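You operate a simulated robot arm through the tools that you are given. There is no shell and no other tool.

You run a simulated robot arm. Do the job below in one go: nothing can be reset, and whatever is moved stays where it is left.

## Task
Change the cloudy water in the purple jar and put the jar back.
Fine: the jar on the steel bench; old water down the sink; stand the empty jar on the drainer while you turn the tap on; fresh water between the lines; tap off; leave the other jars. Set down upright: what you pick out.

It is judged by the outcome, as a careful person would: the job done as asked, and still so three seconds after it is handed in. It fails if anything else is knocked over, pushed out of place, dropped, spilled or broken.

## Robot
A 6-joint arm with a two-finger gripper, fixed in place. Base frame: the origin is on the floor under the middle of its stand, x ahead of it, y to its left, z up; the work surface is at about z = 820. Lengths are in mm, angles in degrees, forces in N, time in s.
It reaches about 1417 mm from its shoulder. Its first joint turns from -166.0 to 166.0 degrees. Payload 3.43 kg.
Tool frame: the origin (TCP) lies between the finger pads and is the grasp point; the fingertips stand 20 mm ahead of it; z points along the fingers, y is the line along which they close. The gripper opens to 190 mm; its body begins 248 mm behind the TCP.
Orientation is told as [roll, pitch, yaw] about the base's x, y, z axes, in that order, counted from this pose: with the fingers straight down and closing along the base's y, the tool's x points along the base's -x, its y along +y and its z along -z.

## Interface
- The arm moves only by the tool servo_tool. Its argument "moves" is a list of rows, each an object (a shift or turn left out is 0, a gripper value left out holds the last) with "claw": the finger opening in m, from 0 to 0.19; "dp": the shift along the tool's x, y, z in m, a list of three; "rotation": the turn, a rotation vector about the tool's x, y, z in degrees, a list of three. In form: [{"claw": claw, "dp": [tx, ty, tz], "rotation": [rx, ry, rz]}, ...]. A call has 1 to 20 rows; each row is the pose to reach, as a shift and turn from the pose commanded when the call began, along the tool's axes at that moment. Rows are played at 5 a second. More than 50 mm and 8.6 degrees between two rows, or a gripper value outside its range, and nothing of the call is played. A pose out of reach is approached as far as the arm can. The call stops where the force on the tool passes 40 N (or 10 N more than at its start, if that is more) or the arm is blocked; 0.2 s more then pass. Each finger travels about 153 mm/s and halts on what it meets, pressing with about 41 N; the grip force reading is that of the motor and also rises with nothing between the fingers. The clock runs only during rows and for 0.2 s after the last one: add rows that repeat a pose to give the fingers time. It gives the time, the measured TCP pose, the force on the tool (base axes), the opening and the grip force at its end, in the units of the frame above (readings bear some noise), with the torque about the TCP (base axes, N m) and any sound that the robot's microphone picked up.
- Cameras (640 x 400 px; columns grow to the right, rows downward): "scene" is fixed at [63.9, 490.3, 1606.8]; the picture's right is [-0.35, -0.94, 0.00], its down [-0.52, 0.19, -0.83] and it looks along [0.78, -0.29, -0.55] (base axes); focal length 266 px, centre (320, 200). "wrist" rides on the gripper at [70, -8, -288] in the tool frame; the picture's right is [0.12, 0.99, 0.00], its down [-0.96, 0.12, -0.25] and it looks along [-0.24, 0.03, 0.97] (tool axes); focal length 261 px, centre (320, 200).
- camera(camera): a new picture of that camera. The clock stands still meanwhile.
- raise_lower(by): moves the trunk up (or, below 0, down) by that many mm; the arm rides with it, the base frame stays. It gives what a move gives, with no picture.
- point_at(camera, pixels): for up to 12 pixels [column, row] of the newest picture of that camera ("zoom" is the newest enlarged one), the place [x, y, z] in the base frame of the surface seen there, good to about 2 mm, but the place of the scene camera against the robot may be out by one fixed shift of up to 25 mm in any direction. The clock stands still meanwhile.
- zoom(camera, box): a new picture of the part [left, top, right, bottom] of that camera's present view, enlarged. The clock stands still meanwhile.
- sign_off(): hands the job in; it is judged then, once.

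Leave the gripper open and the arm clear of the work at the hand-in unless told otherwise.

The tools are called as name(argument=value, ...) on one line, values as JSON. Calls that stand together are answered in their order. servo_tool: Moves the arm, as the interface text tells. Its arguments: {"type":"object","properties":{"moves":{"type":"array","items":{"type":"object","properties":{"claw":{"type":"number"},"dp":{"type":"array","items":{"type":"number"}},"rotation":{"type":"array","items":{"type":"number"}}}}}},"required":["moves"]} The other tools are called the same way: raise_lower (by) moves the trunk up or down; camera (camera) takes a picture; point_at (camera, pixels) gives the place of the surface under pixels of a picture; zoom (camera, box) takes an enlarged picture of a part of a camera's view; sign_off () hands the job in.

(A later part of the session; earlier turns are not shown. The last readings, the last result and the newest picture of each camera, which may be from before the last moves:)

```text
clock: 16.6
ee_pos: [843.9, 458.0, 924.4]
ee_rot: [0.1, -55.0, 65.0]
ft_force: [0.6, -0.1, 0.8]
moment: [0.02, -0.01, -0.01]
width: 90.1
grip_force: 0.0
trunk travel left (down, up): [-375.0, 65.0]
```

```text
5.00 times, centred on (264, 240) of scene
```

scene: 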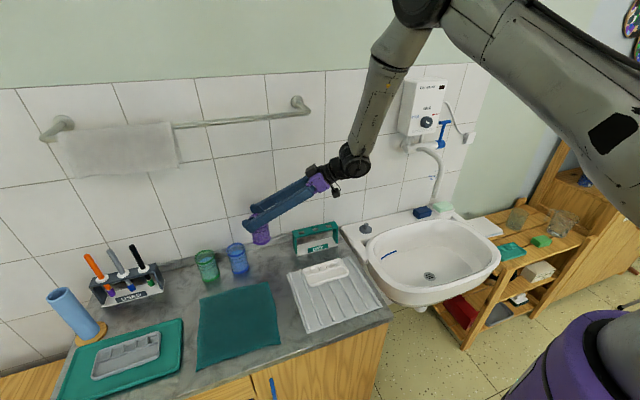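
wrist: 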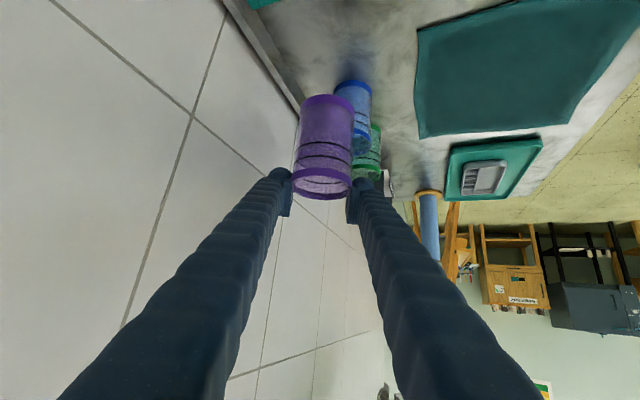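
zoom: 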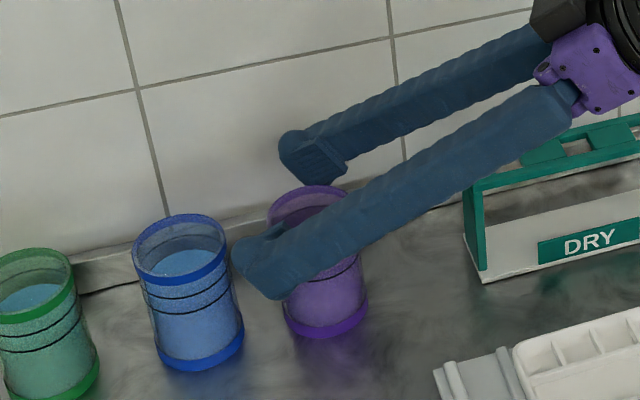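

Released cleanly and the jar is standing. I'll regrip lower and test the hold with a tiny 4 mm lift and a pause, where a slip would do no harm. I'm descending 44 mm first.

servo_tool(moves=[{"dp": [0.012, 0, 0.0084]}, {"dp": [0.024, 0, 0.0168]}, {"dp": [0.0357, 0, 0.025]}, {"dp": [0.0357, 0, 0.025], "claw": 0.08}, {"dp": [0.0357, 0, 0.025], "claw": 0.072}, {"dp": [0.0357, 0, 0.025], "claw": 0.064}, {"dp": [0.0357, 0, 0.025], "claw": 0.04}, {"dp": [0.0357, 0, 0.025], "claw": 0.0}, {"dp": [0.0357, 0, 0.025], "claw": 0.0}, {"dp": [0.0357, 0, 0.025], "claw": 0.0}])

zoom(camera="wrist", box=[220, 90, 420, 230])

```text
clock: 18.8
ee_pos: [843.9, 456.9, 880.5]
ee_rot: [0.0, -55.0, 65.0]
ft_force: [-0.1, 1.1, 0.9]
moment: [0.05, 0.02, 0.02]
width: 62.9
grip_force: 41.3
trunk travel left (down, up): [-375.0, 65.0]
```

```text
2.86 times, centred on (320, 160) of wrist
```

zoom: 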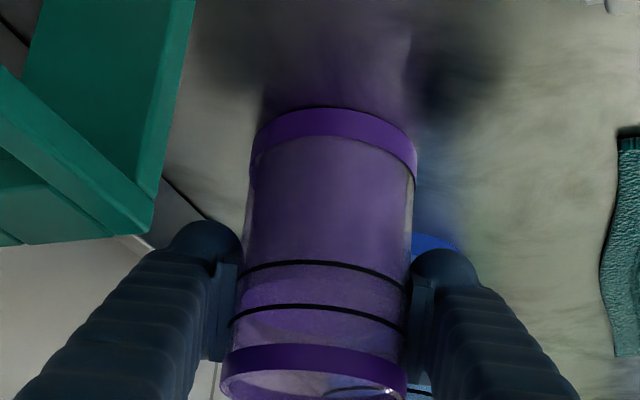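

Width is now 62.9 with 41 N, a bit tighter than the first grip. I'll test with a 4 mm lift and a 0.6 s hold, then look.

servo_tool(moves=[{"dp": [-0.0016, 0, -0.0011], "claw": 0.0}, {"dp": [-0.0033, 0, -0.0023]}, {"dp": [-0.0033, 0, -0.0023]}, {"dp": [-0.0033, 0, -0.0023]}, {"dp": [-0.0033, 0, -0.0023]}])

zoom(camera="wrist", box=[220, 90, 420, 230])

```text
clock: 20.0
ee_pos: [844.1, 457.6, 883.9]
ee_rot: [0.0, -55.0, 65.0]
ft_force: [-0.7, -0.6, -2.2]
moment: [0.06, 0.0, 0.0]
width: 62.8
grip_force: 41.0
trunk travel left (down, up): [-375.0, 65.0]
```

```text
2.86 times, centred on (320, 160) of wrist
```

zoom: 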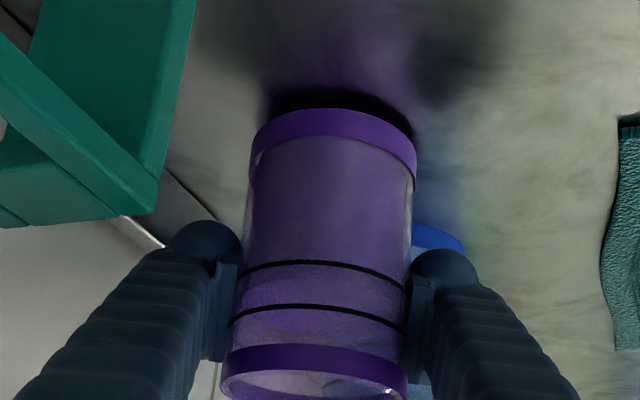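

This time the jar lifted with the gripper: a shadow is visible under it, the load is −2.2 N, and its position in the pads hasn't changed. I'll lift to 20 mm and hold for a second to confirm.

servo_tool(moves=[{"dp": [-0.0033, 0, -0.0023]}, {"dp": [-0.0066, 0, -0.0046]}, {"dp": [-0.0098, 0, -0.0069]}, {"dp": [-0.0131, 0, -0.0092]}, {"dp": [-0.0131, 0, -0.0092]}, {"dp": [-0.0131, 0, -0.0092]}, {"dp": [-0.0131, 0, -0.0092]}, {"dp": [-0.0131, 0, -0.0092]}])

zoom(camera="wrist", box=[220, 90, 420, 230])

```text
clock: 21.8
ee_pos: [843.8, 457.5, 901.4]
ee_rot: [0.0, -55.0, 65.0]
ft_force: [-0.6, 0.4, -1.5]
moment: [0.07, -0.01, 0.01]
width: 62.6
grip_force: 41.3
trunk travel left (down, up): [-375.0, 65.0]
```

```text
2.86 times, centred on (320, 160) of wrist
```

zoom: 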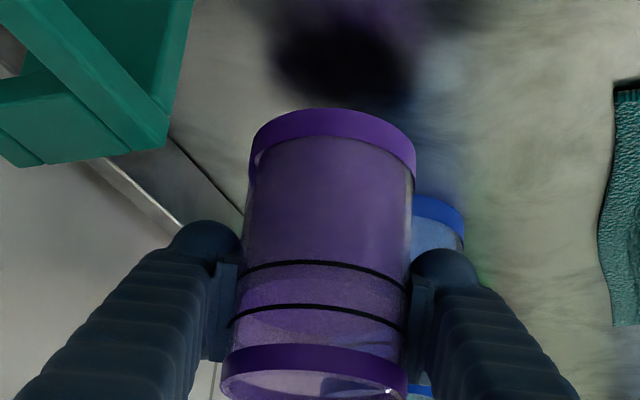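

It's holding without slip. I'll continue lifting slowly at about 50 mm/s for another 70 mm and re-check.

servo_tool(moves=[{"dp": [-0.0041, 0, -0.0029]}, {"dp": [-0.0115, 0, -0.008]}, {"dp": [-0.0197, 0, -0.0138]}, {"dp": [-0.0279, 0, -0.0195]}, {"dp": [-0.0361, 0, -0.0253]}, {"dp": [-0.0443, 0, -0.031]}, {"dp": [-0.0524, 0, -0.0367]}, {"dp": [-0.0573, 0, -0.0402]}, {"dp": [-0.0573, 0, -0.0402]}])

zoom(camera="wrist", box=[220, 90, 420, 230])

```text
clock: 23.8
ee_pos: [843.6, 458.7, 970.8]
ee_rot: [0.1, -54.9, 65.0]
ft_force: [-1.2, 0.4, -2.9]
moment: [0.03, 0.01, 0.0]
width: 63.0
grip_force: 40.8
trunk travel left (down, up): [-375.0, 65.0]
```

```text
2.86 times, centred on (320, 160) of wrist
```

zoom: 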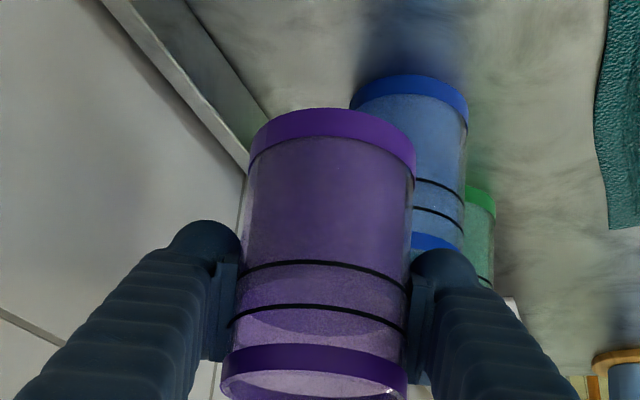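

No slip at all: width 63.0 and the jar's image position is unchanged. Now I'll carry it smoothly toward the sink, turning the heading from 65° to 100° and moving to (700, 330, 1060), with the jar level throughout.

servo_tool(moves=[{"dp": [0.0006, 0.0015, -0.0039], "rotation": [-0.57, 0, -0.4]}, {"dp": [0.0023, 0.0061, -0.0157], "rotation": [-2.29, 0, -1.61]}, {"dp": [0.0049, 0.0129, -0.0334], "rotation": [-4.87, 0, -3.41]}, {"dp": [0.008, 0.0212, -0.055], "rotation": [-8.03, 0, -5.62]}, {"dp": [0.0114, 0.0303, -0.0786], "rotation": [-11.47, 0, -8.03]}, {"dp": [0.0149, 0.0394, -0.1021], "rotation": [-14.91, 0, -10.44]}, {"dp": [0.0183, 0.0485, -0.1257], "rotation": [-18.35, 0, -12.85]}, {"dp": [0.0215, 0.0569, -0.1473], "rotation": [-21.5, 0, -15.06]}, {"dp": [0.0243, 0.0644, -0.1669], "rotation": [-24.37, 0, -17.07]}, {"dp": [0.0266, 0.0705, -0.1827], "rotation": [-26.66, 0, -18.67]}, {"dp": [0.028, 0.0743, -0.1925], "rotation": [-28.1, 0, -19.68]}, {"dp": [0.0286, 0.0758, -0.1964], "rotation": [-28.67, 0, -20.08]}, {"dp": [0.0286, 0.0758, -0.1964], "rotation": [-28.67, 0, -20.08]}])

camera(camera="scene")

camera(camera="wrist")

```text
clock: 26.6
ee_pos: [699.6, 329.1, 1059.8]
ee_rot: [-0.2, -55.0, 100.1]
ft_force: [0.0, 0.7, -2.0]
moment: [0.04, -0.01, -0.01]
width: 62.8
grip_force: 40.8
trunk travel left (down, up): [-375.0, 65.0]
```

```text
taken
```

scene: 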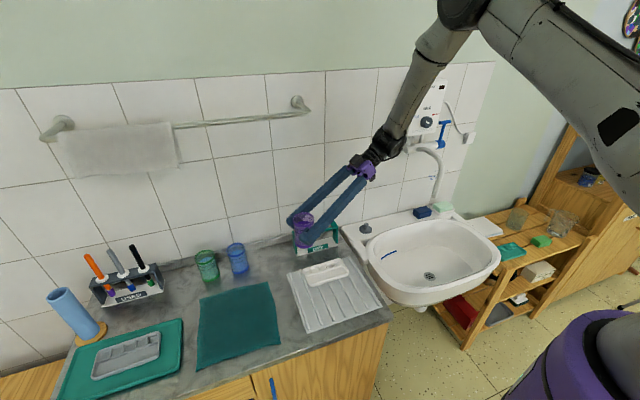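

```text
taken
```

wrist: 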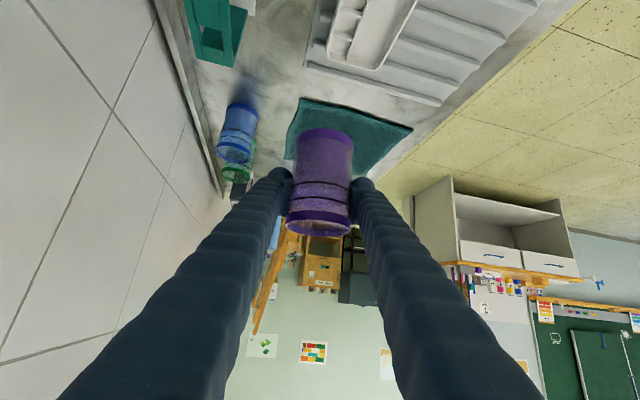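

Carrying well. Next I'll move back and left to (575, 200, 1050) at heading 90°, which keeps the gripper body well clear of the spout when I pass over the sink.

servo_tool(moves=[{"dp": [0.0021, 0.0044, -0.0024], "rotation": [0.25, 0, 0.17]}, {"dp": [0.0069, 0.0145, -0.0081], "rotation": [0.82, 0, 0.57]}, {"dp": [0.0144, 0.0305, -0.0169], "rotation": [1.72, 0, 1.21]}, {"dp": [0.0234, 0.0493, -0.0274], "rotation": [2.78, 0, 1.95]}, {"dp": [0.033, 0.0696, -0.0387], "rotation": [3.93, 0, 2.76]}, {"dp": [0.0426, 0.09, -0.05], "rotation": [5.08, 0, 3.56]}, {"dp": [0.0515, 0.1088, -0.0605], "rotation": [6.14, 0, 4.31]}, {"dp": [0.0598, 0.1262, -0.0702], "rotation": [7.13, 0, 4.99]}, {"dp": [0.066, 0.1393, -0.0775], "rotation": [7.86, 0, 5.51]}, {"dp": [0.0687, 0.1451, -0.0807], "rotation": [8.19, 0, 5.74]}, {"dp": [0.0687, 0.1451, -0.0807], "rotation": [8.19, 0, 5.74]}])

camera(camera="scene")

zoom(camera="wrist", box=[220, 90, 420, 230])

point_at(camera="scene", pixels=[[510, 250], [490, 225], [515, 215], [560, 222], [563, 212], [541, 241], [500, 250], [496, 262], [345, 225], [430, 222], [380, 275], [470, 235]])

```text
clock: 29.0
ee_pos: [575.7, 199.4, 1050.5]
ee_rot: [1.0, -54.8, 89.4]
ft_force: [-0.1, 0.5, -2.0]
moment: [0.04, -0.02, 0.0]
width: 62.9
grip_force: 41.0
trunk travel left (down, up): [-375.0, 65.0]
```

```text
taken
```

scene: 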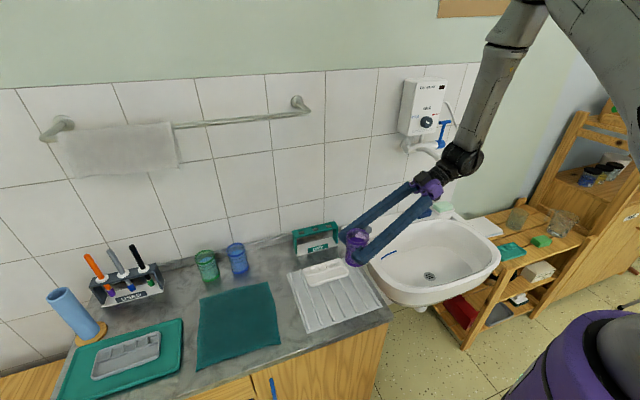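

```text
2.86 times, centred on (320, 160) of wrist
```

zoom: 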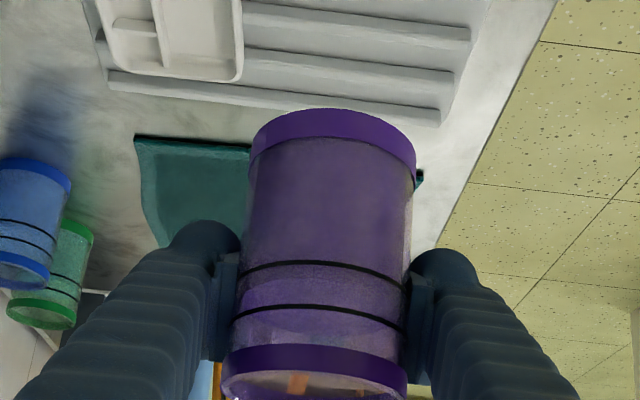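

```text
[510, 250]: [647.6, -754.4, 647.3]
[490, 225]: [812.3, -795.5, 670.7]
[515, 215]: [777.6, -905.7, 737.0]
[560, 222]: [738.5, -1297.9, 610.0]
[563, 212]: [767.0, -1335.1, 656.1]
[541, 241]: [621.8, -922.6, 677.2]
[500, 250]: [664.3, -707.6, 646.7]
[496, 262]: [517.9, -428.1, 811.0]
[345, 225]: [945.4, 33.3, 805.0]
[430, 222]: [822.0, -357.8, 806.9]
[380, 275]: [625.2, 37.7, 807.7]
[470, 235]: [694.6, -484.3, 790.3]
```

The jar is steady, and the shelf to the right is low (z about 660), so the route is free. I'll carry the jar across to (585, −200, 960) over the sink basin, staying about 100 mm clear of the spout in x.

servo_tool(moves=[{"dp": [0.0036, -0.0001, -0.0033]}, {"dp": [0.0121, -0.0004, -0.011]}, {"dp": [0.0243, -0.0007, -0.022]}, {"dp": [0.0394, -0.0012, -0.0358]}, {"dp": [0.0576, -0.0018, -0.0523]}, {"dp": [0.0773, -0.0024, -0.0702]}, {"dp": [0.0985, -0.003, -0.0895]}, {"dp": [0.1213, -0.0037, -0.1101]}, {"dp": [0.144, -0.0044, -0.1308]}, {"dp": [0.1668, -0.0051, -0.1514]}, {"dp": [0.1895, -0.0058, -0.1721]}, {"dp": [0.2107, -0.0065, -0.1913]}, {"dp": [0.2319, -0.0071, -0.2106]}, {"dp": [0.2517, -0.0077, -0.2285]}, {"dp": [0.2683, -0.0082, -0.2436]}, {"dp": [0.282, -0.0086, -0.256]}, {"dp": [0.2926, -0.009, -0.2657]}, {"dp": [0.3002, -0.0092, -0.2725]}, {"dp": [0.3032, -0.0093, -0.2753]}, {"dp": [0.3032, -0.0093, -0.2753]}])

camera(camera="scene")

camera(camera="wrist")

```text
clock: 33.2
ee_pos: [583.4, -199.2, 958.1]
ee_rot: [0.0, -55.1, 90.1]
ft_force: [0.4, -1.0, -2.6]
moment: [0.03, -0.03, 0.01]
width: 62.6
grip_force: 41.3
trunk travel left (down, up): [-375.0, 65.0]
```

```text
taken
```

scene: 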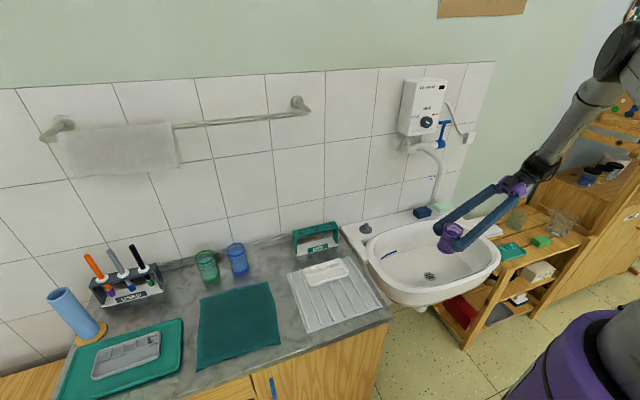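

```text
taken
```

wrist: 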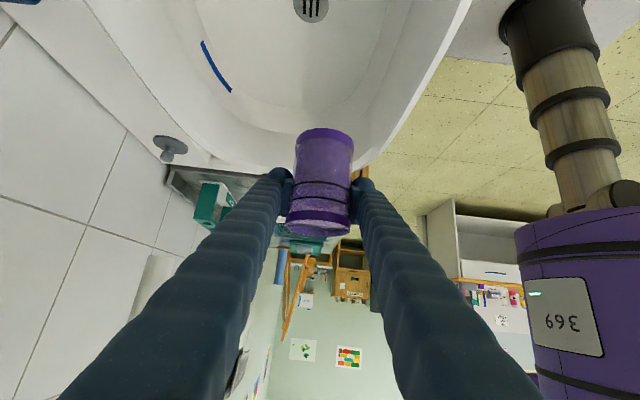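

I'm over the basin. I'll lower to (605, −205, 905) and begin rolling the gripper about its own axis with + roll, so the mouth tips toward +x and the basin middle. First stage goes only to 40°, before any water leaves, to check the joint allows it.

servo_tool(moves=[{"dp": [0.0117, -0.0055, 0.0064]}, {"dp": [0.0234, -0.011, 0.0128]}, {"dp": [0.0351, -0.0165, 0.0191]}, {"dp": [0.0468, -0.022, 0.0255]}, {"dp": [0.0468, -0.022, 0.0255], "rotation": [0, 0, 5]}, {"dp": [0.0468, -0.022, 0.0255], "rotation": [0, 0, 12]}, {"dp": [0.0468, -0.022, 0.0255], "rotation": [0, 0, 19]}, {"dp": [0.0468, -0.022, 0.0255], "rotation": [0, 0, 26]}, {"dp": [0.0468, -0.022, 0.0255], "rotation": [0, 0, 33]}, {"dp": [0.0468, -0.022, 0.0255], "rotation": [0, 0, 38]}, {"dp": [0.0468, -0.022, 0.0255], "rotation": [0, 0, 40]}])

zoom(camera="scene", box=[380, 180, 540, 300])

camera(camera="wrist")

```text
clock: 35.6
ee_pos: [608.1, -205.5, 906.9]
ee_rot: [42.7, -38.7, 34.4]
ft_force: [0.1, 0.6, -2.1]
moment: [0.0, -0.05, -0.06]
width: 62.7
grip_force: 40.8
trunk travel left (down, up): [-375.0, 65.0]
```

```text
3.33 times, centred on (460, 240) of scene
```

zoom: 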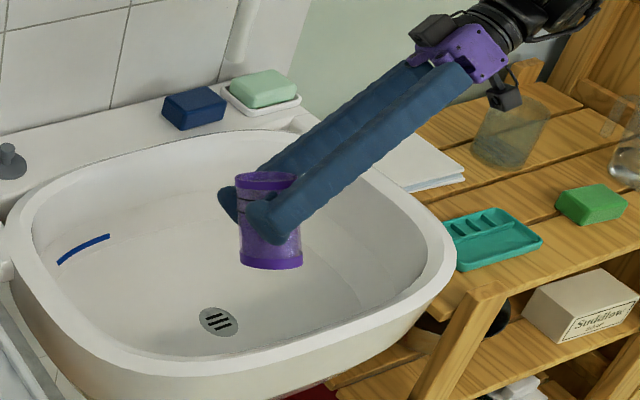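

```text
taken
```

wrist: 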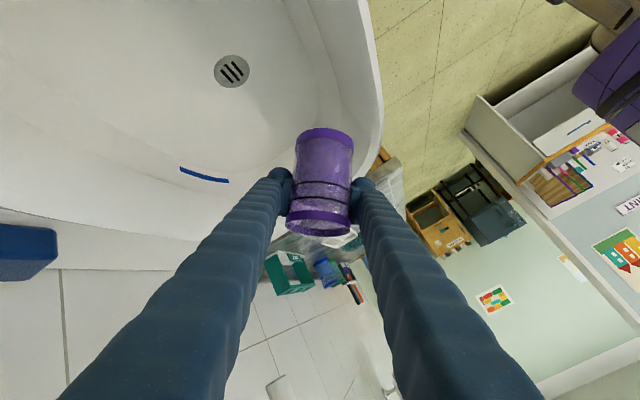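

The roll works and the jar is over the basin. I'll continue from 40° to 90° of roll slowly so water starts pouring, then look.

servo_tool(moves=[{"rotation": [0, 0, 4]}, {"rotation": [0, 0, 8]}, {"rotation": [0, 0, 12]}, {"rotation": [0, 0, 16]}, {"rotation": [0, 0, 20]}, {"rotation": [0, 0, 24]}, {"rotation": [0, 0, 28]}, {"rotation": [0, 0, 32]}, {"rotation": [0, 0, 36]}, {"rotation": [0, 0, 40]}, {"rotation": [0, 0, 44]}, {"rotation": [0, 0, 48]}, {"rotation": [0, 0, 50]}])

zoom(camera="scene", box=[380, 180, 540, 300])

camera(camera="wrist")

```text
clock: 38.4
ee_pos: [608.0, -206.7, 906.5]
ee_rot: [55.1, 0.0, 0.0]
ft_force: [0.8, -0.9, -1.4]
moment: [0.01, -0.05, 0.0]
width: 62.7
grip_force: 41.3
trunk travel left (down, up): [-375.0, 65.0]
```

```text
3.33 times, centred on (460, 240) of scene
```

zoom: 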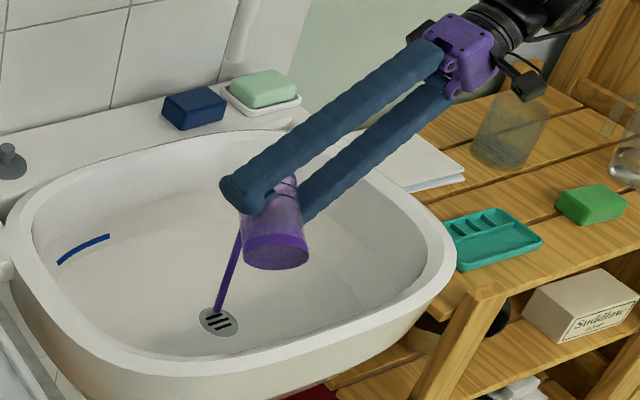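

```text
taken
```

wrist: 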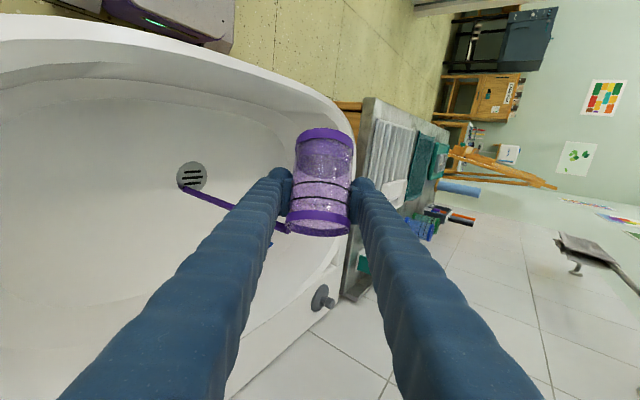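

A purple stream is falling right onto the drain. I'll continue rolling to 150° and hold to let it empty.

servo_tool(moves=[{"rotation": [0, 0, 4]}, {"rotation": [0, 0, 8]}, {"rotation": [0, 0, 12]}, {"rotation": [0, 0, 16]}, {"rotation": [0, 0, 20]}, {"rotation": [0, 0, 25]}, {"rotation": [0, 0, 30]}, {"rotation": [0, 0, 35]}, {"rotation": [0, 0, 40]}, {"rotation": [0, 0, 45]}, {"rotation": [0, 0, 50]}, {"rotation": [0, 0, 55]}, {"rotation": [0, 0, 60]}, {"rotation": [0, 0, 60]}, {"rotation": [0, 0, 60]}, {"rotation": [0, 0, 60]}, {"rotation": [0, 0, 60]}])

zoom(camera="scene", box=[380, 180, 540, 300])

camera(camera="wrist")

```text
clock: 42.0
ee_pos: [607.0, -206.6, 906.5]
ee_rot: [35.5, 45.1, -44.7]
ft_force: [0.0, 0.4, -1.1]
moment: [-0.02, -0.04, 0.02]
width: 62.6
grip_force: 41.2
trunk travel left (down, up): [-375.0, 65.0]
```

```text
3.33 times, centred on (460, 240) of scene
```

zoom: 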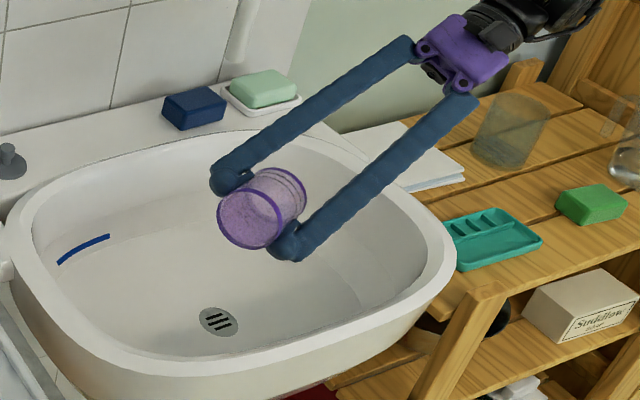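

```text
taken
```

wrist: 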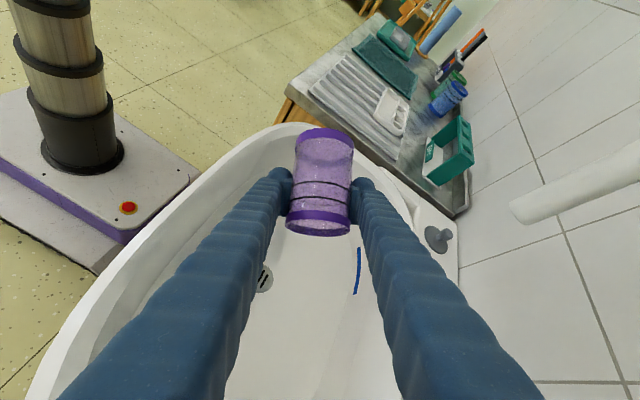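

The stream has stopped. I'll zoom in to see whether any water remains.

zoom(camera="scene", box=[425, 215, 475, 250])

zoom(camera="wrist", box=[265, 105, 375, 255])

```text
11.43 times, centred on (450, 232) of scene
```

zoom: 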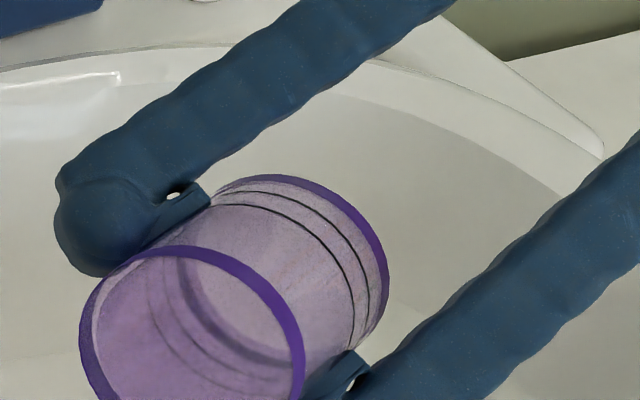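

```text
2.67 times, centred on (320, 180) of wrist
```

zoom: 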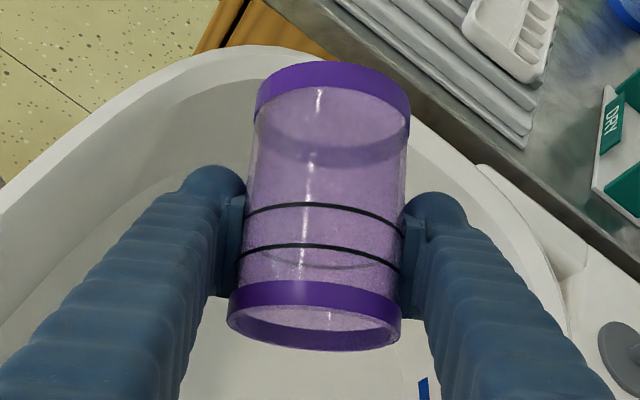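

The jar is empty. I'll tip slightly further for a moment to shed drips, then start rolling back upright.

servo_tool(moves=[{"rotation": [0, 0, 7]}, {"rotation": [0, 0, 12]}, {"rotation": [0, 0, 12]}, {"rotation": [0, 0, 12]}, {"rotation": [0, 0, 12]}, {"rotation": [0, 0, 5]}, {"rotation": [0, 0, -3]}, {"rotation": [0, 0, -11]}, {"rotation": [0, 0, -19]}, {"rotation": [0, 0, -27]}, {"rotation": [0, 0, -35]}, {"rotation": [0, 0, -43]}, {"rotation": [0, 0, -51]}, {"rotation": [0, 0, -59]}, {"rotation": [0, 0, -67]}, {"rotation": [0, 0, -75]}, {"rotation": [0, 0, -83]}, {"rotation": [0, 0, -88]}, {"rotation": [0, 0, -90]}])

zoom(camera="wrist", box=[265, 105, 375, 255])

```text
clock: 46.0
ee_pos: [606.8, -205.8, 906.5]
ee_rot: [51.1, -24.3, 18.4]
ft_force: [-1.1, -0.6, -1.4]
moment: [-0.03, 0.0, 0.01]
width: 62.8
grip_force: 41.0
trunk travel left (down, up): [-375.0, 65.0]
```

```text
2.67 times, centred on (320, 180) of wrist
```

zoom: 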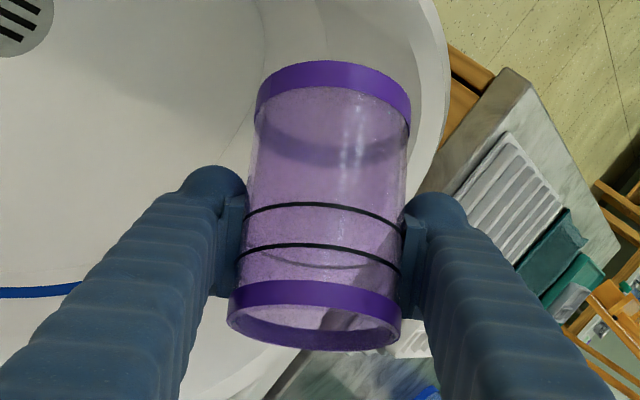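

Now the last 60° back to upright.

servo_tool(moves=[{"rotation": [0, 0, -7]}, {"rotation": [0, 0, -15]}, {"rotation": [0, 0, -23]}, {"rotation": [0, 0, -31]}, {"rotation": [0, 0, -39]}, {"rotation": [0, 0, -47]}, {"rotation": [0, 0, -54]}, {"rotation": [0, 0, -60]}, {"rotation": [0, 0, -60]}])

camera(camera="scene")

zoom(camera="wrist", box=[220, 90, 420, 230])

```text
clock: 48.0
ee_pos: [606.2, -205.3, 906.1]
ee_rot: [-0.2, -55.2, 90.2]
ft_force: [-0.3, 0.0, -0.5]
moment: [0.01, 0.03, -0.01]
width: 62.7
grip_force: 41.2
trunk travel left (down, up): [-375.0, 65.0]
```

```text
taken
```

scene: 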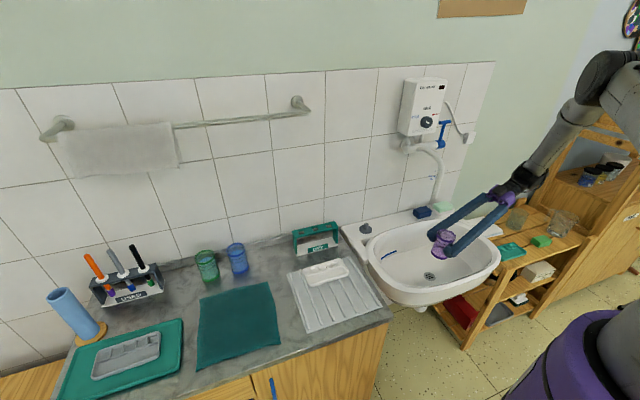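

```text
2.86 times, centred on (320, 160) of wrist
```

zoom: 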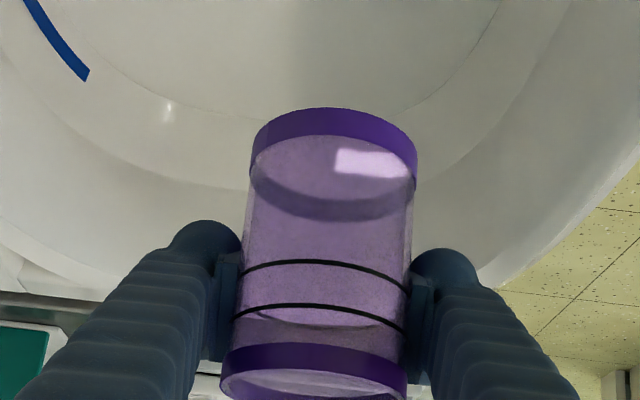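

The jar is upright, empty and hasn't slipped. Next I'll carry it to above the front of the drainer at TCP (565, 241, 1000), in front of the palette.

servo_tool(moves=[{"dp": [-0.004, 0.0005, 0.0037]}, {"dp": [-0.0133, 0.0016, 0.0125]}, {"dp": [-0.0266, 0.0033, 0.0249]}, {"dp": [-0.0433, 0.0053, 0.0405]}, {"dp": [-0.0632, 0.0078, 0.0592]}, {"dp": [-0.0849, 0.0105, 0.0794]}, {"dp": [-0.1082, 0.0133, 0.1012]}, {"dp": [-0.1331, 0.0164, 0.1246]}, {"dp": [-0.1581, 0.0195, 0.148]}, {"dp": [-0.183, 0.0226, 0.1713]}, {"dp": [-0.208, 0.0256, 0.1947]}, {"dp": [-0.2313, 0.0285, 0.2165]}, {"dp": [-0.2546, 0.0314, 0.2383]}, {"dp": [-0.2762, 0.034, 0.2585]}, {"dp": [-0.2945, 0.0363, 0.2757]}, {"dp": [-0.3095, 0.0381, 0.2897]}, {"dp": [-0.3212, 0.0396, 0.3006]}, {"dp": [-0.3295, 0.0406, 0.3084]}, {"dp": [-0.3328, 0.041, 0.3115]}, {"dp": [-0.3328, 0.041, 0.3115]}])

camera(camera="scene")

camera(camera="wrist")

```text
clock: 52.2
ee_pos: [588.8, 236.1, 1014.5]
ee_rot: [2.6, -54.7, 88.5]
ft_force: [-0.2, 0.4, -0.5]
moment: [0.01, 0.01, 0.02]
width: 62.7
grip_force: 41.2
out of reach, approached as far as the arm can: row 12, 13, 14, 15, 16, 17, 18, 19, 20
trunk travel left (down, up): [-375.0, 65.0]
```

```text
taken
```

scene: 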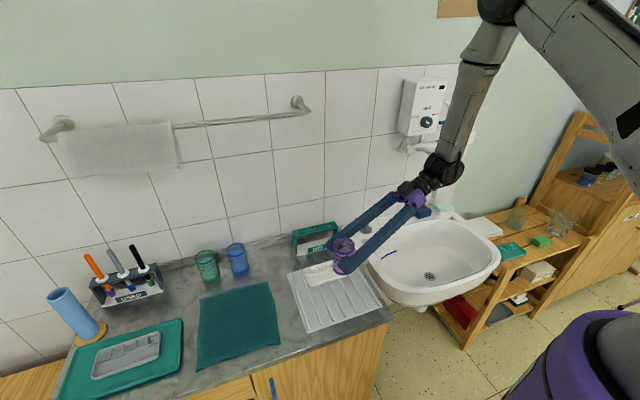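

```text
taken
```

wrist: 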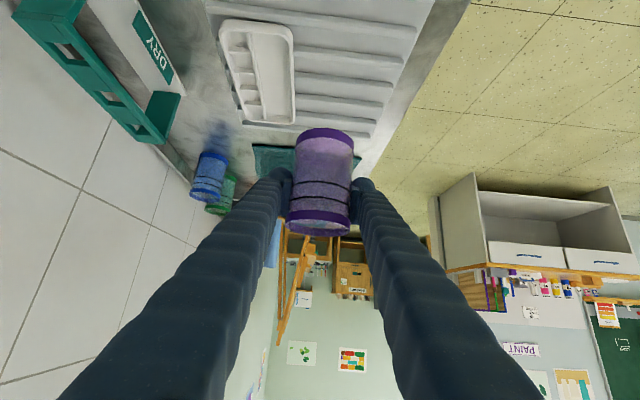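

That was too close in for heading 90°: the arm stopped about 27 mm short at (589, 236, 1014), with the jar fine. I'll turn the heading to 112°, which moves the wrist outward.

servo_tool(moves=[{"rotation": [-3.6, 0, -2.52]}, {"rotation": [-7.21, 0, -5.05]}, {"rotation": [-10.81, 0, -7.57]}, {"rotation": [-14.42, 0, -10.1]}, {"rotation": [-18.02, 0, -12.62]}, {"rotation": [-18.02, 0, -12.62]}])

camera(camera="wrist")

```text
clock: 53.6
ee_pos: [589.2, 235.4, 1014.7]
ee_rot: [0.0, -55.0, 112.2]
ft_force: [-0.2, 0.6, -0.2]
moment: [-0.03, 0.0, 0.0]
width: 62.6
grip_force: 40.6
trunk travel left (down, up): [-375.0, 65.0]
```

```text
taken
```

wrist: 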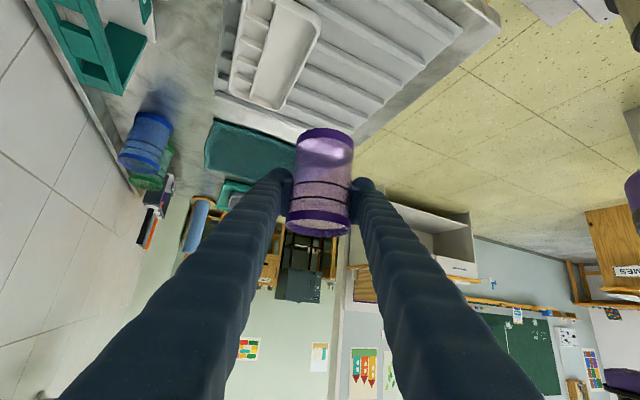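

Now at exactly heading 112.2° and level. I'll confirm the ridge positions on the drainer from this view before setting down.

zoom(camera="wrist", box=[210, 0, 470, 150])

point_at(camera="zoom", pixels=[[460, 70], [420, 110], [400, 145], [375, 190], [330, 220], [300, 250], [505, 60], [440, 150], [395, 215], [345, 265], [235, 215], [110, 240]])

```text
2.46 times, centred on (340, 75) of wrist
```

zoom: 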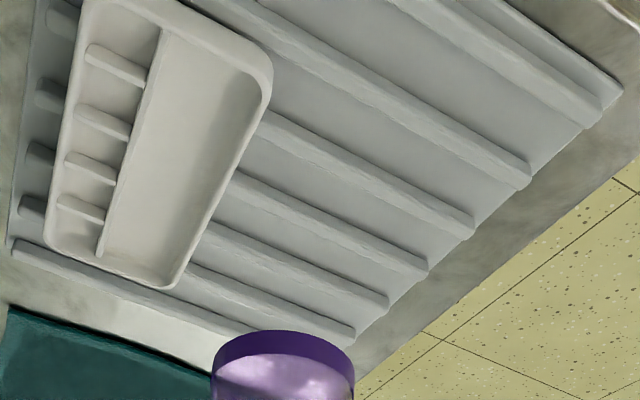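

```text
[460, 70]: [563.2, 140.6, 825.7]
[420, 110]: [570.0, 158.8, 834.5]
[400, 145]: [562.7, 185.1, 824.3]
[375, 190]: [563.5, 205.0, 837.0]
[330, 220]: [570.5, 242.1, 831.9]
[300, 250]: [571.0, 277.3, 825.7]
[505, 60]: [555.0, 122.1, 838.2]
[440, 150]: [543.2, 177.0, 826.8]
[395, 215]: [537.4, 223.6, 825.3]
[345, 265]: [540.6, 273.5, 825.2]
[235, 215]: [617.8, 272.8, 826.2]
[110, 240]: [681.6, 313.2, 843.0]
```

Ridges are at y ≈ 205 and 246, so I'll stand the jar centred at (563, 225.5), bridging both. I'll move above that spot at z 950 first.

servo_tool(moves=[{"dp": [0.0056, 0.0035, 0.0061]}, {"dp": [0.0134, 0.0084, 0.0147]}, {"dp": [0.0224, 0.014, 0.0245]}, {"dp": [0.0313, 0.0196, 0.0342]}, {"dp": [0.0402, 0.0252, 0.044]}, {"dp": [0.0447, 0.028, 0.0489]}, {"dp": [0.0447, 0.028, 0.0489]}])

zoom(camera="wrist", box=[220, 60, 420, 240])

zoom(camera="scene", box=[280, 200, 440, 320])

```text
clock: 55.2
ee_pos: [556.7, 238.2, 950.1]
ee_rot: [-0.1, -55.0, 112.0]
ft_force: [0.0, 1.1, -1.6]
moment: [-0.03, 0.03, 0.03]
width: 62.7
grip_force: 40.6
trunk travel left (down, up): [-375.0, 65.0]
```

```text
2.22 times, centred on (320, 150) of wrist
```

zoom: 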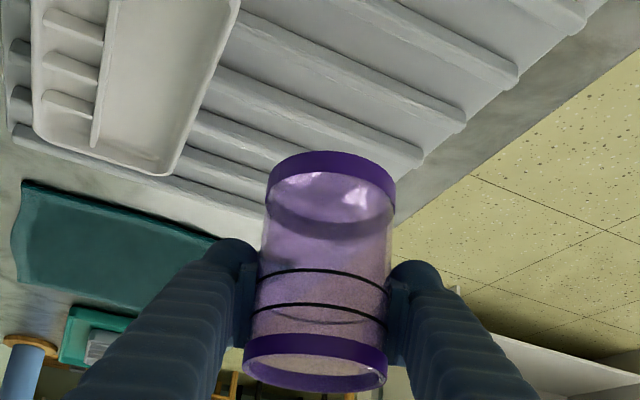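

```text
3.33 times, centred on (360, 260) of scene
```

zoom: 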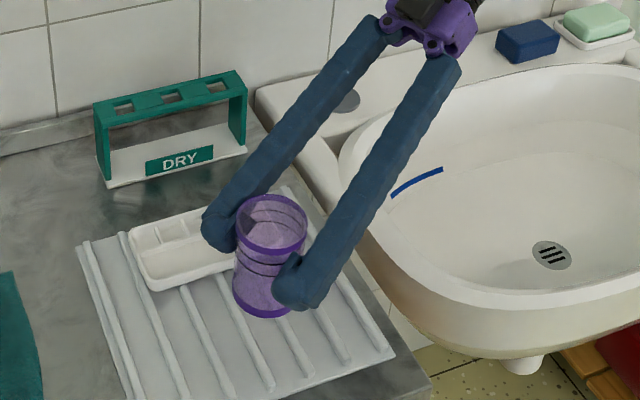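

Lined up in front of the palette. Lowering 52.5 mm to the ridge tops, slowing at the end.

servo_tool(moves=[{"dp": [0.0082, 0, 0.0057]}, {"dp": [0.0197, 0, 0.0138]}, {"dp": [0.0311, 0, 0.0218]}, {"dp": [0.0385, 0, 0.027]}, {"dp": [0.0414, 0, 0.029]}, {"dp": [0.043, 0, 0.0301]}, {"dp": [0.043, 0, 0.0301]}])

zoom(camera="wrist", box=[220, 60, 420, 240])

zoom(camera="scene", box=[290, 230, 390, 310])

```text
clock: 56.8
ee_pos: [559.4, 239.2, 896.9]
ee_rot: [-0.1, -55.0, 112.1]
ft_force: [0.5, -0.2, 0.5]
moment: [-0.09, 0.01, 0.05]
width: 62.8
grip_force: 40.9
trunk travel left (down, up): [-375.0, 65.0]
```

```text
2.22 times, centred on (320, 150) of wrist
```

zoom: 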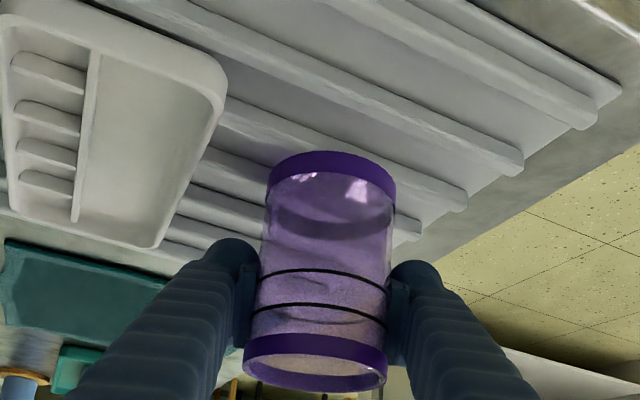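

```text
5.00 times, centred on (340, 270) of scene
```

zoom: 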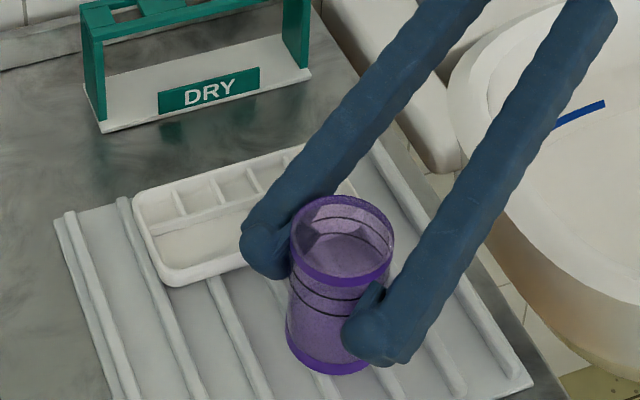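

Force is about zero, so the jar is just at contact. I'll nudge down another 1.5 mm to feel it.

servo_tool(moves=[{"dp": [0.0006, 0, 0.0004]}, {"dp": [0.0012, 0, 0.0009]}, {"dp": [0.0012, 0, 0.0009]}])

```text
clock: 57.6
ee_pos: [559.9, 237.7, 897.4]
ee_rot: [-0.1, -55.2, 112.2]
ft_force: [1.8, 2.3, 17.2]
moment: [-0.4, 0.21, 0.03]
width: 62.8
grip_force: 41.3
trunk travel left (down, up): [-375.0, 65.0]
```

Contact is firm at 17 N. I'll back off 1.3 mm to unload, then open gently.

servo_tool(moves=[{"dp": [-0.0006, 0, -0.0004]}, {"dp": [-0.0011, 0, -0.0008]}, {"dp": [-0.0011, 0, -0.0008], "claw": 0.06}, {"dp": [-0.0011, 0, -0.0008], "claw": 0.066}, {"dp": [-0.0011, 0, -0.0008], "claw": 0.072}, {"dp": [-0.0011, 0, -0.0008], "claw": 0.082}, {"dp": [-0.0011, 0, -0.0008], "claw": 0.09}, {"dp": [-0.0011, 0, -0.0008], "claw": 0.09}])

zoom(camera="wrist", box=[220, 60, 420, 240])

zoom(camera="scene", box=[290, 230, 390, 310])

```text
clock: 59.4
ee_pos: [558.2, 237.6, 897.7]
ee_rot: [0.0, -54.9, 112.1]
ft_force: [-0.1, -0.5, -0.1]
moment: [0.02, 0.06, 0.01]
width: 90.4
grip_force: 0.1
trunk travel left (down, up): [-375.0, 65.0]
```

```text
2.22 times, centred on (320, 150) of wrist
```

zoom: 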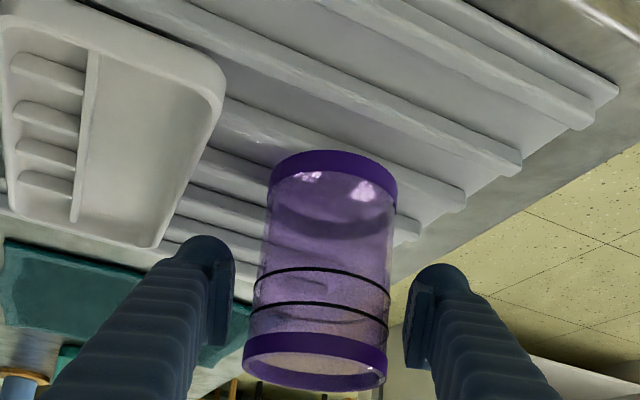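

```text
5.00 times, centred on (340, 270) of scene
```

zoom: 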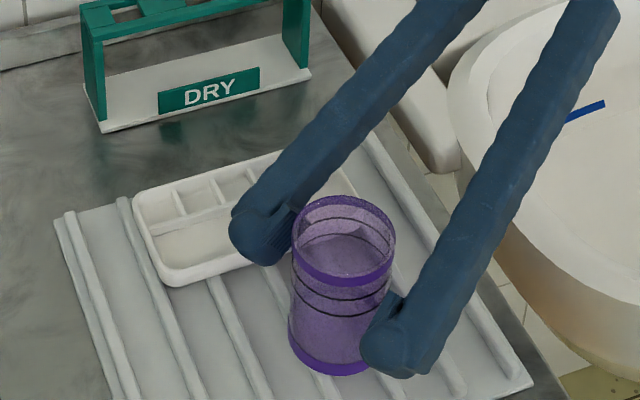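

The empty jar stands on the drainer, upright. The regrasp pose is TCP (558.2, 237.6, 897.7), heading 112. I'll back the fingers straight out 100 mm, then rise 60 mm clear.

servo_tool(moves=[{"dp": [0, 0, -0.015]}, {"dp": [0, 0, -0.04]}, {"dp": [0, 0, -0.065]}, {"dp": [0, 0, -0.09]}, {"dp": [0, 0, -0.1]}, {"dp": [-0.0164, 0, -0.1115]}, {"dp": [-0.0328, 0, -0.1229]}, {"dp": [-0.0492, 0, -0.1344]}, {"dp": [-0.0492, 0, -0.1344]}])

camera(camera="scene")

zoom(camera="scene", box=[400, 70, 500, 170])

point_at(camera="zoom", pixels=[[282, 80], [305, 90], [345, 200], [370, 225], [390, 195], [395, 235], [380, 265], [270, 140], [255, 250], [300, 160], [340, 140], [275, 215]])

```text
clock: 61.4
ee_pos: [588.3, 162.5, 1014.1]
ee_rot: [0.0, -55.2, 112.1]
ft_force: [0.1, -0.7, 0.1]
moment: [0.0, 0.03, -0.01]
width: 90.2
grip_force: 0.1
trunk travel left (down, up): [-375.0, 65.0]
```

```text
taken
```

scene: 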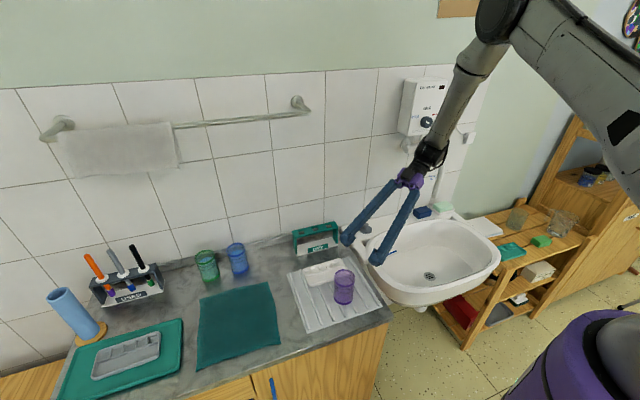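

```text
4.00 times, centred on (450, 120) of scene
```

zoom: 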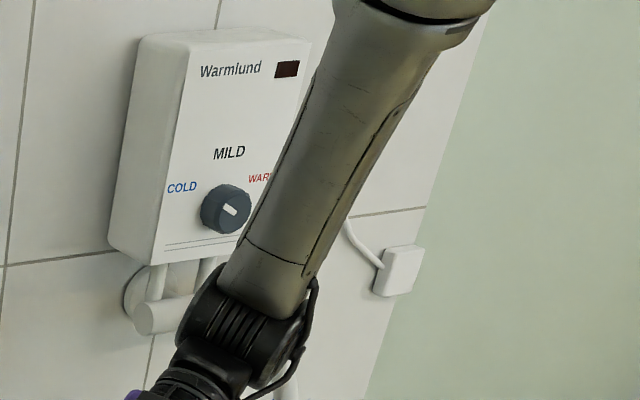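

```text
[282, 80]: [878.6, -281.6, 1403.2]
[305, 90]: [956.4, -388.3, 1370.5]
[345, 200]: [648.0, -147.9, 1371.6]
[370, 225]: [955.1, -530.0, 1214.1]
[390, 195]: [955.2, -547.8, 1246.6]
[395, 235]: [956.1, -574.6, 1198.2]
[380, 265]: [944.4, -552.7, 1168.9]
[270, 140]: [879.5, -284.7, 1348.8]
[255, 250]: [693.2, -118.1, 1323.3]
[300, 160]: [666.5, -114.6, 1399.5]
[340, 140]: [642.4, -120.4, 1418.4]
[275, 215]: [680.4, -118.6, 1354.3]
```

The jar stands free on the drainer. Now I'll turn to heading 90° while moving to (600, 100, 1060), keeping away from the spout.

servo_tool(moves=[{"dp": [-0.0003, 0.0018, -0.0116], "rotation": [2.7, 0, 1.89]}, {"dp": [-0.0008, 0.0046, -0.0293], "rotation": [6.85, 0, 4.8]}, {"dp": [-0.0013, 0.0076, -0.0479], "rotation": [11.17, 0, 7.82]}, {"dp": [-0.0018, 0.0105, -0.0664], "rotation": [15.5, 0, 10.85]}, {"dp": [-0.0021, 0.0122, -0.0772], "rotation": [18.02, 0, 12.62]}, {"dp": [-0.0021, 0.0122, -0.0772], "rotation": [18.02, 0, 12.62]}])

```text
clock: 62.8
ee_pos: [603.0, 99.7, 1058.7]
ee_rot: [0.0, -55.0, 90.1]
ft_force: [0.1, -0.5, -0.4]
moment: [-0.01, 0.0, 0.04]
width: 89.8
grip_force: 0.1
trunk travel left (down, up): [-375.0, 65.0]
```

Reached (603, 100, 1059), heading 90°. Next I'll pass in front of the sink and rise to about (600, −480, 1340), to the right-front of the tap.

servo_tool(moves=[{"dp": [0.0021, 0, -0.0127]}, {"dp": [0.0062, 0, -0.0381]}, {"dp": [0.0114, 0, -0.0699]}, {"dp": [0.0176, 0, -0.1081]}, {"dp": [0.0238, 0, -0.1462]}, {"dp": [0.03, 0, -0.1844]}, {"dp": [0.0362, 0, -0.2225]}, {"dp": [0.0424, 0, -0.2606]}, {"dp": [0.0485, 0, -0.2988]}, {"dp": [0.0547, 0, -0.3369]}, {"dp": [0.0609, 0, -0.3751]}, {"dp": [0.0671, 0, -0.4132]}, {"dp": [0.0733, 0, -0.4513]}, {"dp": [0.0795, 0, -0.4895]}, {"dp": [0.0857, 0, -0.5276]}, {"dp": [0.0919, 0, -0.5658]}, {"dp": [0.0971, 0, -0.5975]}, {"dp": [0.1012, 0, -0.623]}, {"dp": [0.1033, 0, -0.6357]}, {"dp": [0.1033, 0, -0.6357]}])

camera(camera="scene")

camera(camera="wrist")

```text
clock: 67.0
ee_pos: [580.9, -414.9, 1307.9]
ee_rot: [-0.2, -54.8, 90.2]
ft_force: [0.0, 0.1, 0.5]
moment: [-0.07, 0.03, 0.03]
width: 90.1
grip_force: 0.1
out of reach, approached as far as the arm can: row 16, 17, 18, 19, 20
trunk travel left (down, up): [-375.0, 65.0]
```

```text
taken
```

scene: 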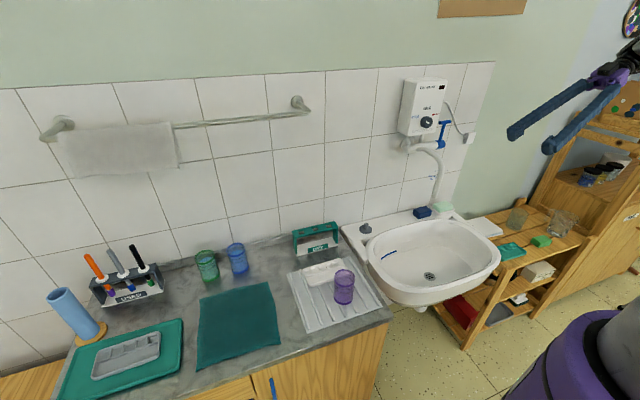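

```text
taken
```

wrist: 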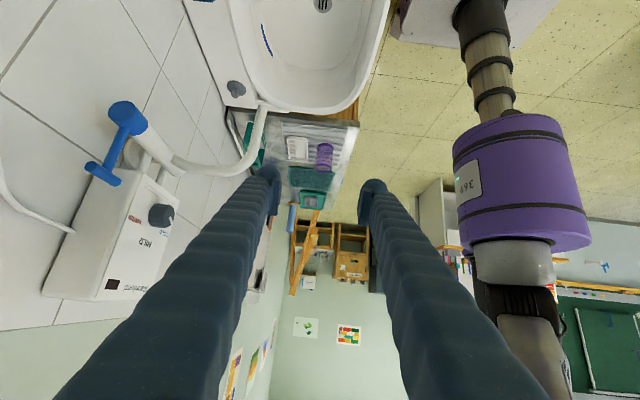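

The joints limit that heading here, so I stopped at (581, −415, 1308). From this view the lever is clear: T-bar at about (103,174), collar at about (122,110). I'll zoom in and measure it for a 45° approach.

zoom(camera="wrist", box=[60, 70, 220, 230])

point_at(camera="wrist", pixels=[[88, 167], [118, 181], [103, 174], [108, 155], [115, 137], [122, 110], [112, 115], [72, 180], [178, 195], [160, 216], [60, 228], [10, 195]])

```text
2.50 times, centred on (140, 150) of wrist
```

zoom: 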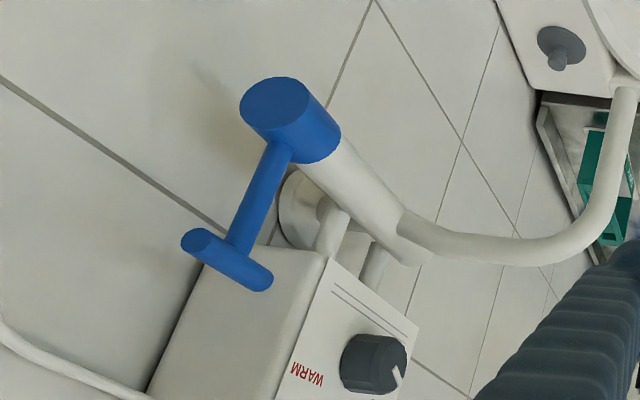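

```text
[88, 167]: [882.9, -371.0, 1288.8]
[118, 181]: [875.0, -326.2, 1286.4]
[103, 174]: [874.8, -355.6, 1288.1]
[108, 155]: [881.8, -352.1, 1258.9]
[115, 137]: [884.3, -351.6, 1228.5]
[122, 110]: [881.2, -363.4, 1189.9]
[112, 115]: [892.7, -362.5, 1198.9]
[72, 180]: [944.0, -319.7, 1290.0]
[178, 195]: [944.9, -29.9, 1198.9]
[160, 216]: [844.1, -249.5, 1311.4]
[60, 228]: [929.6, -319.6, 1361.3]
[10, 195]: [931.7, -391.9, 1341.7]
```

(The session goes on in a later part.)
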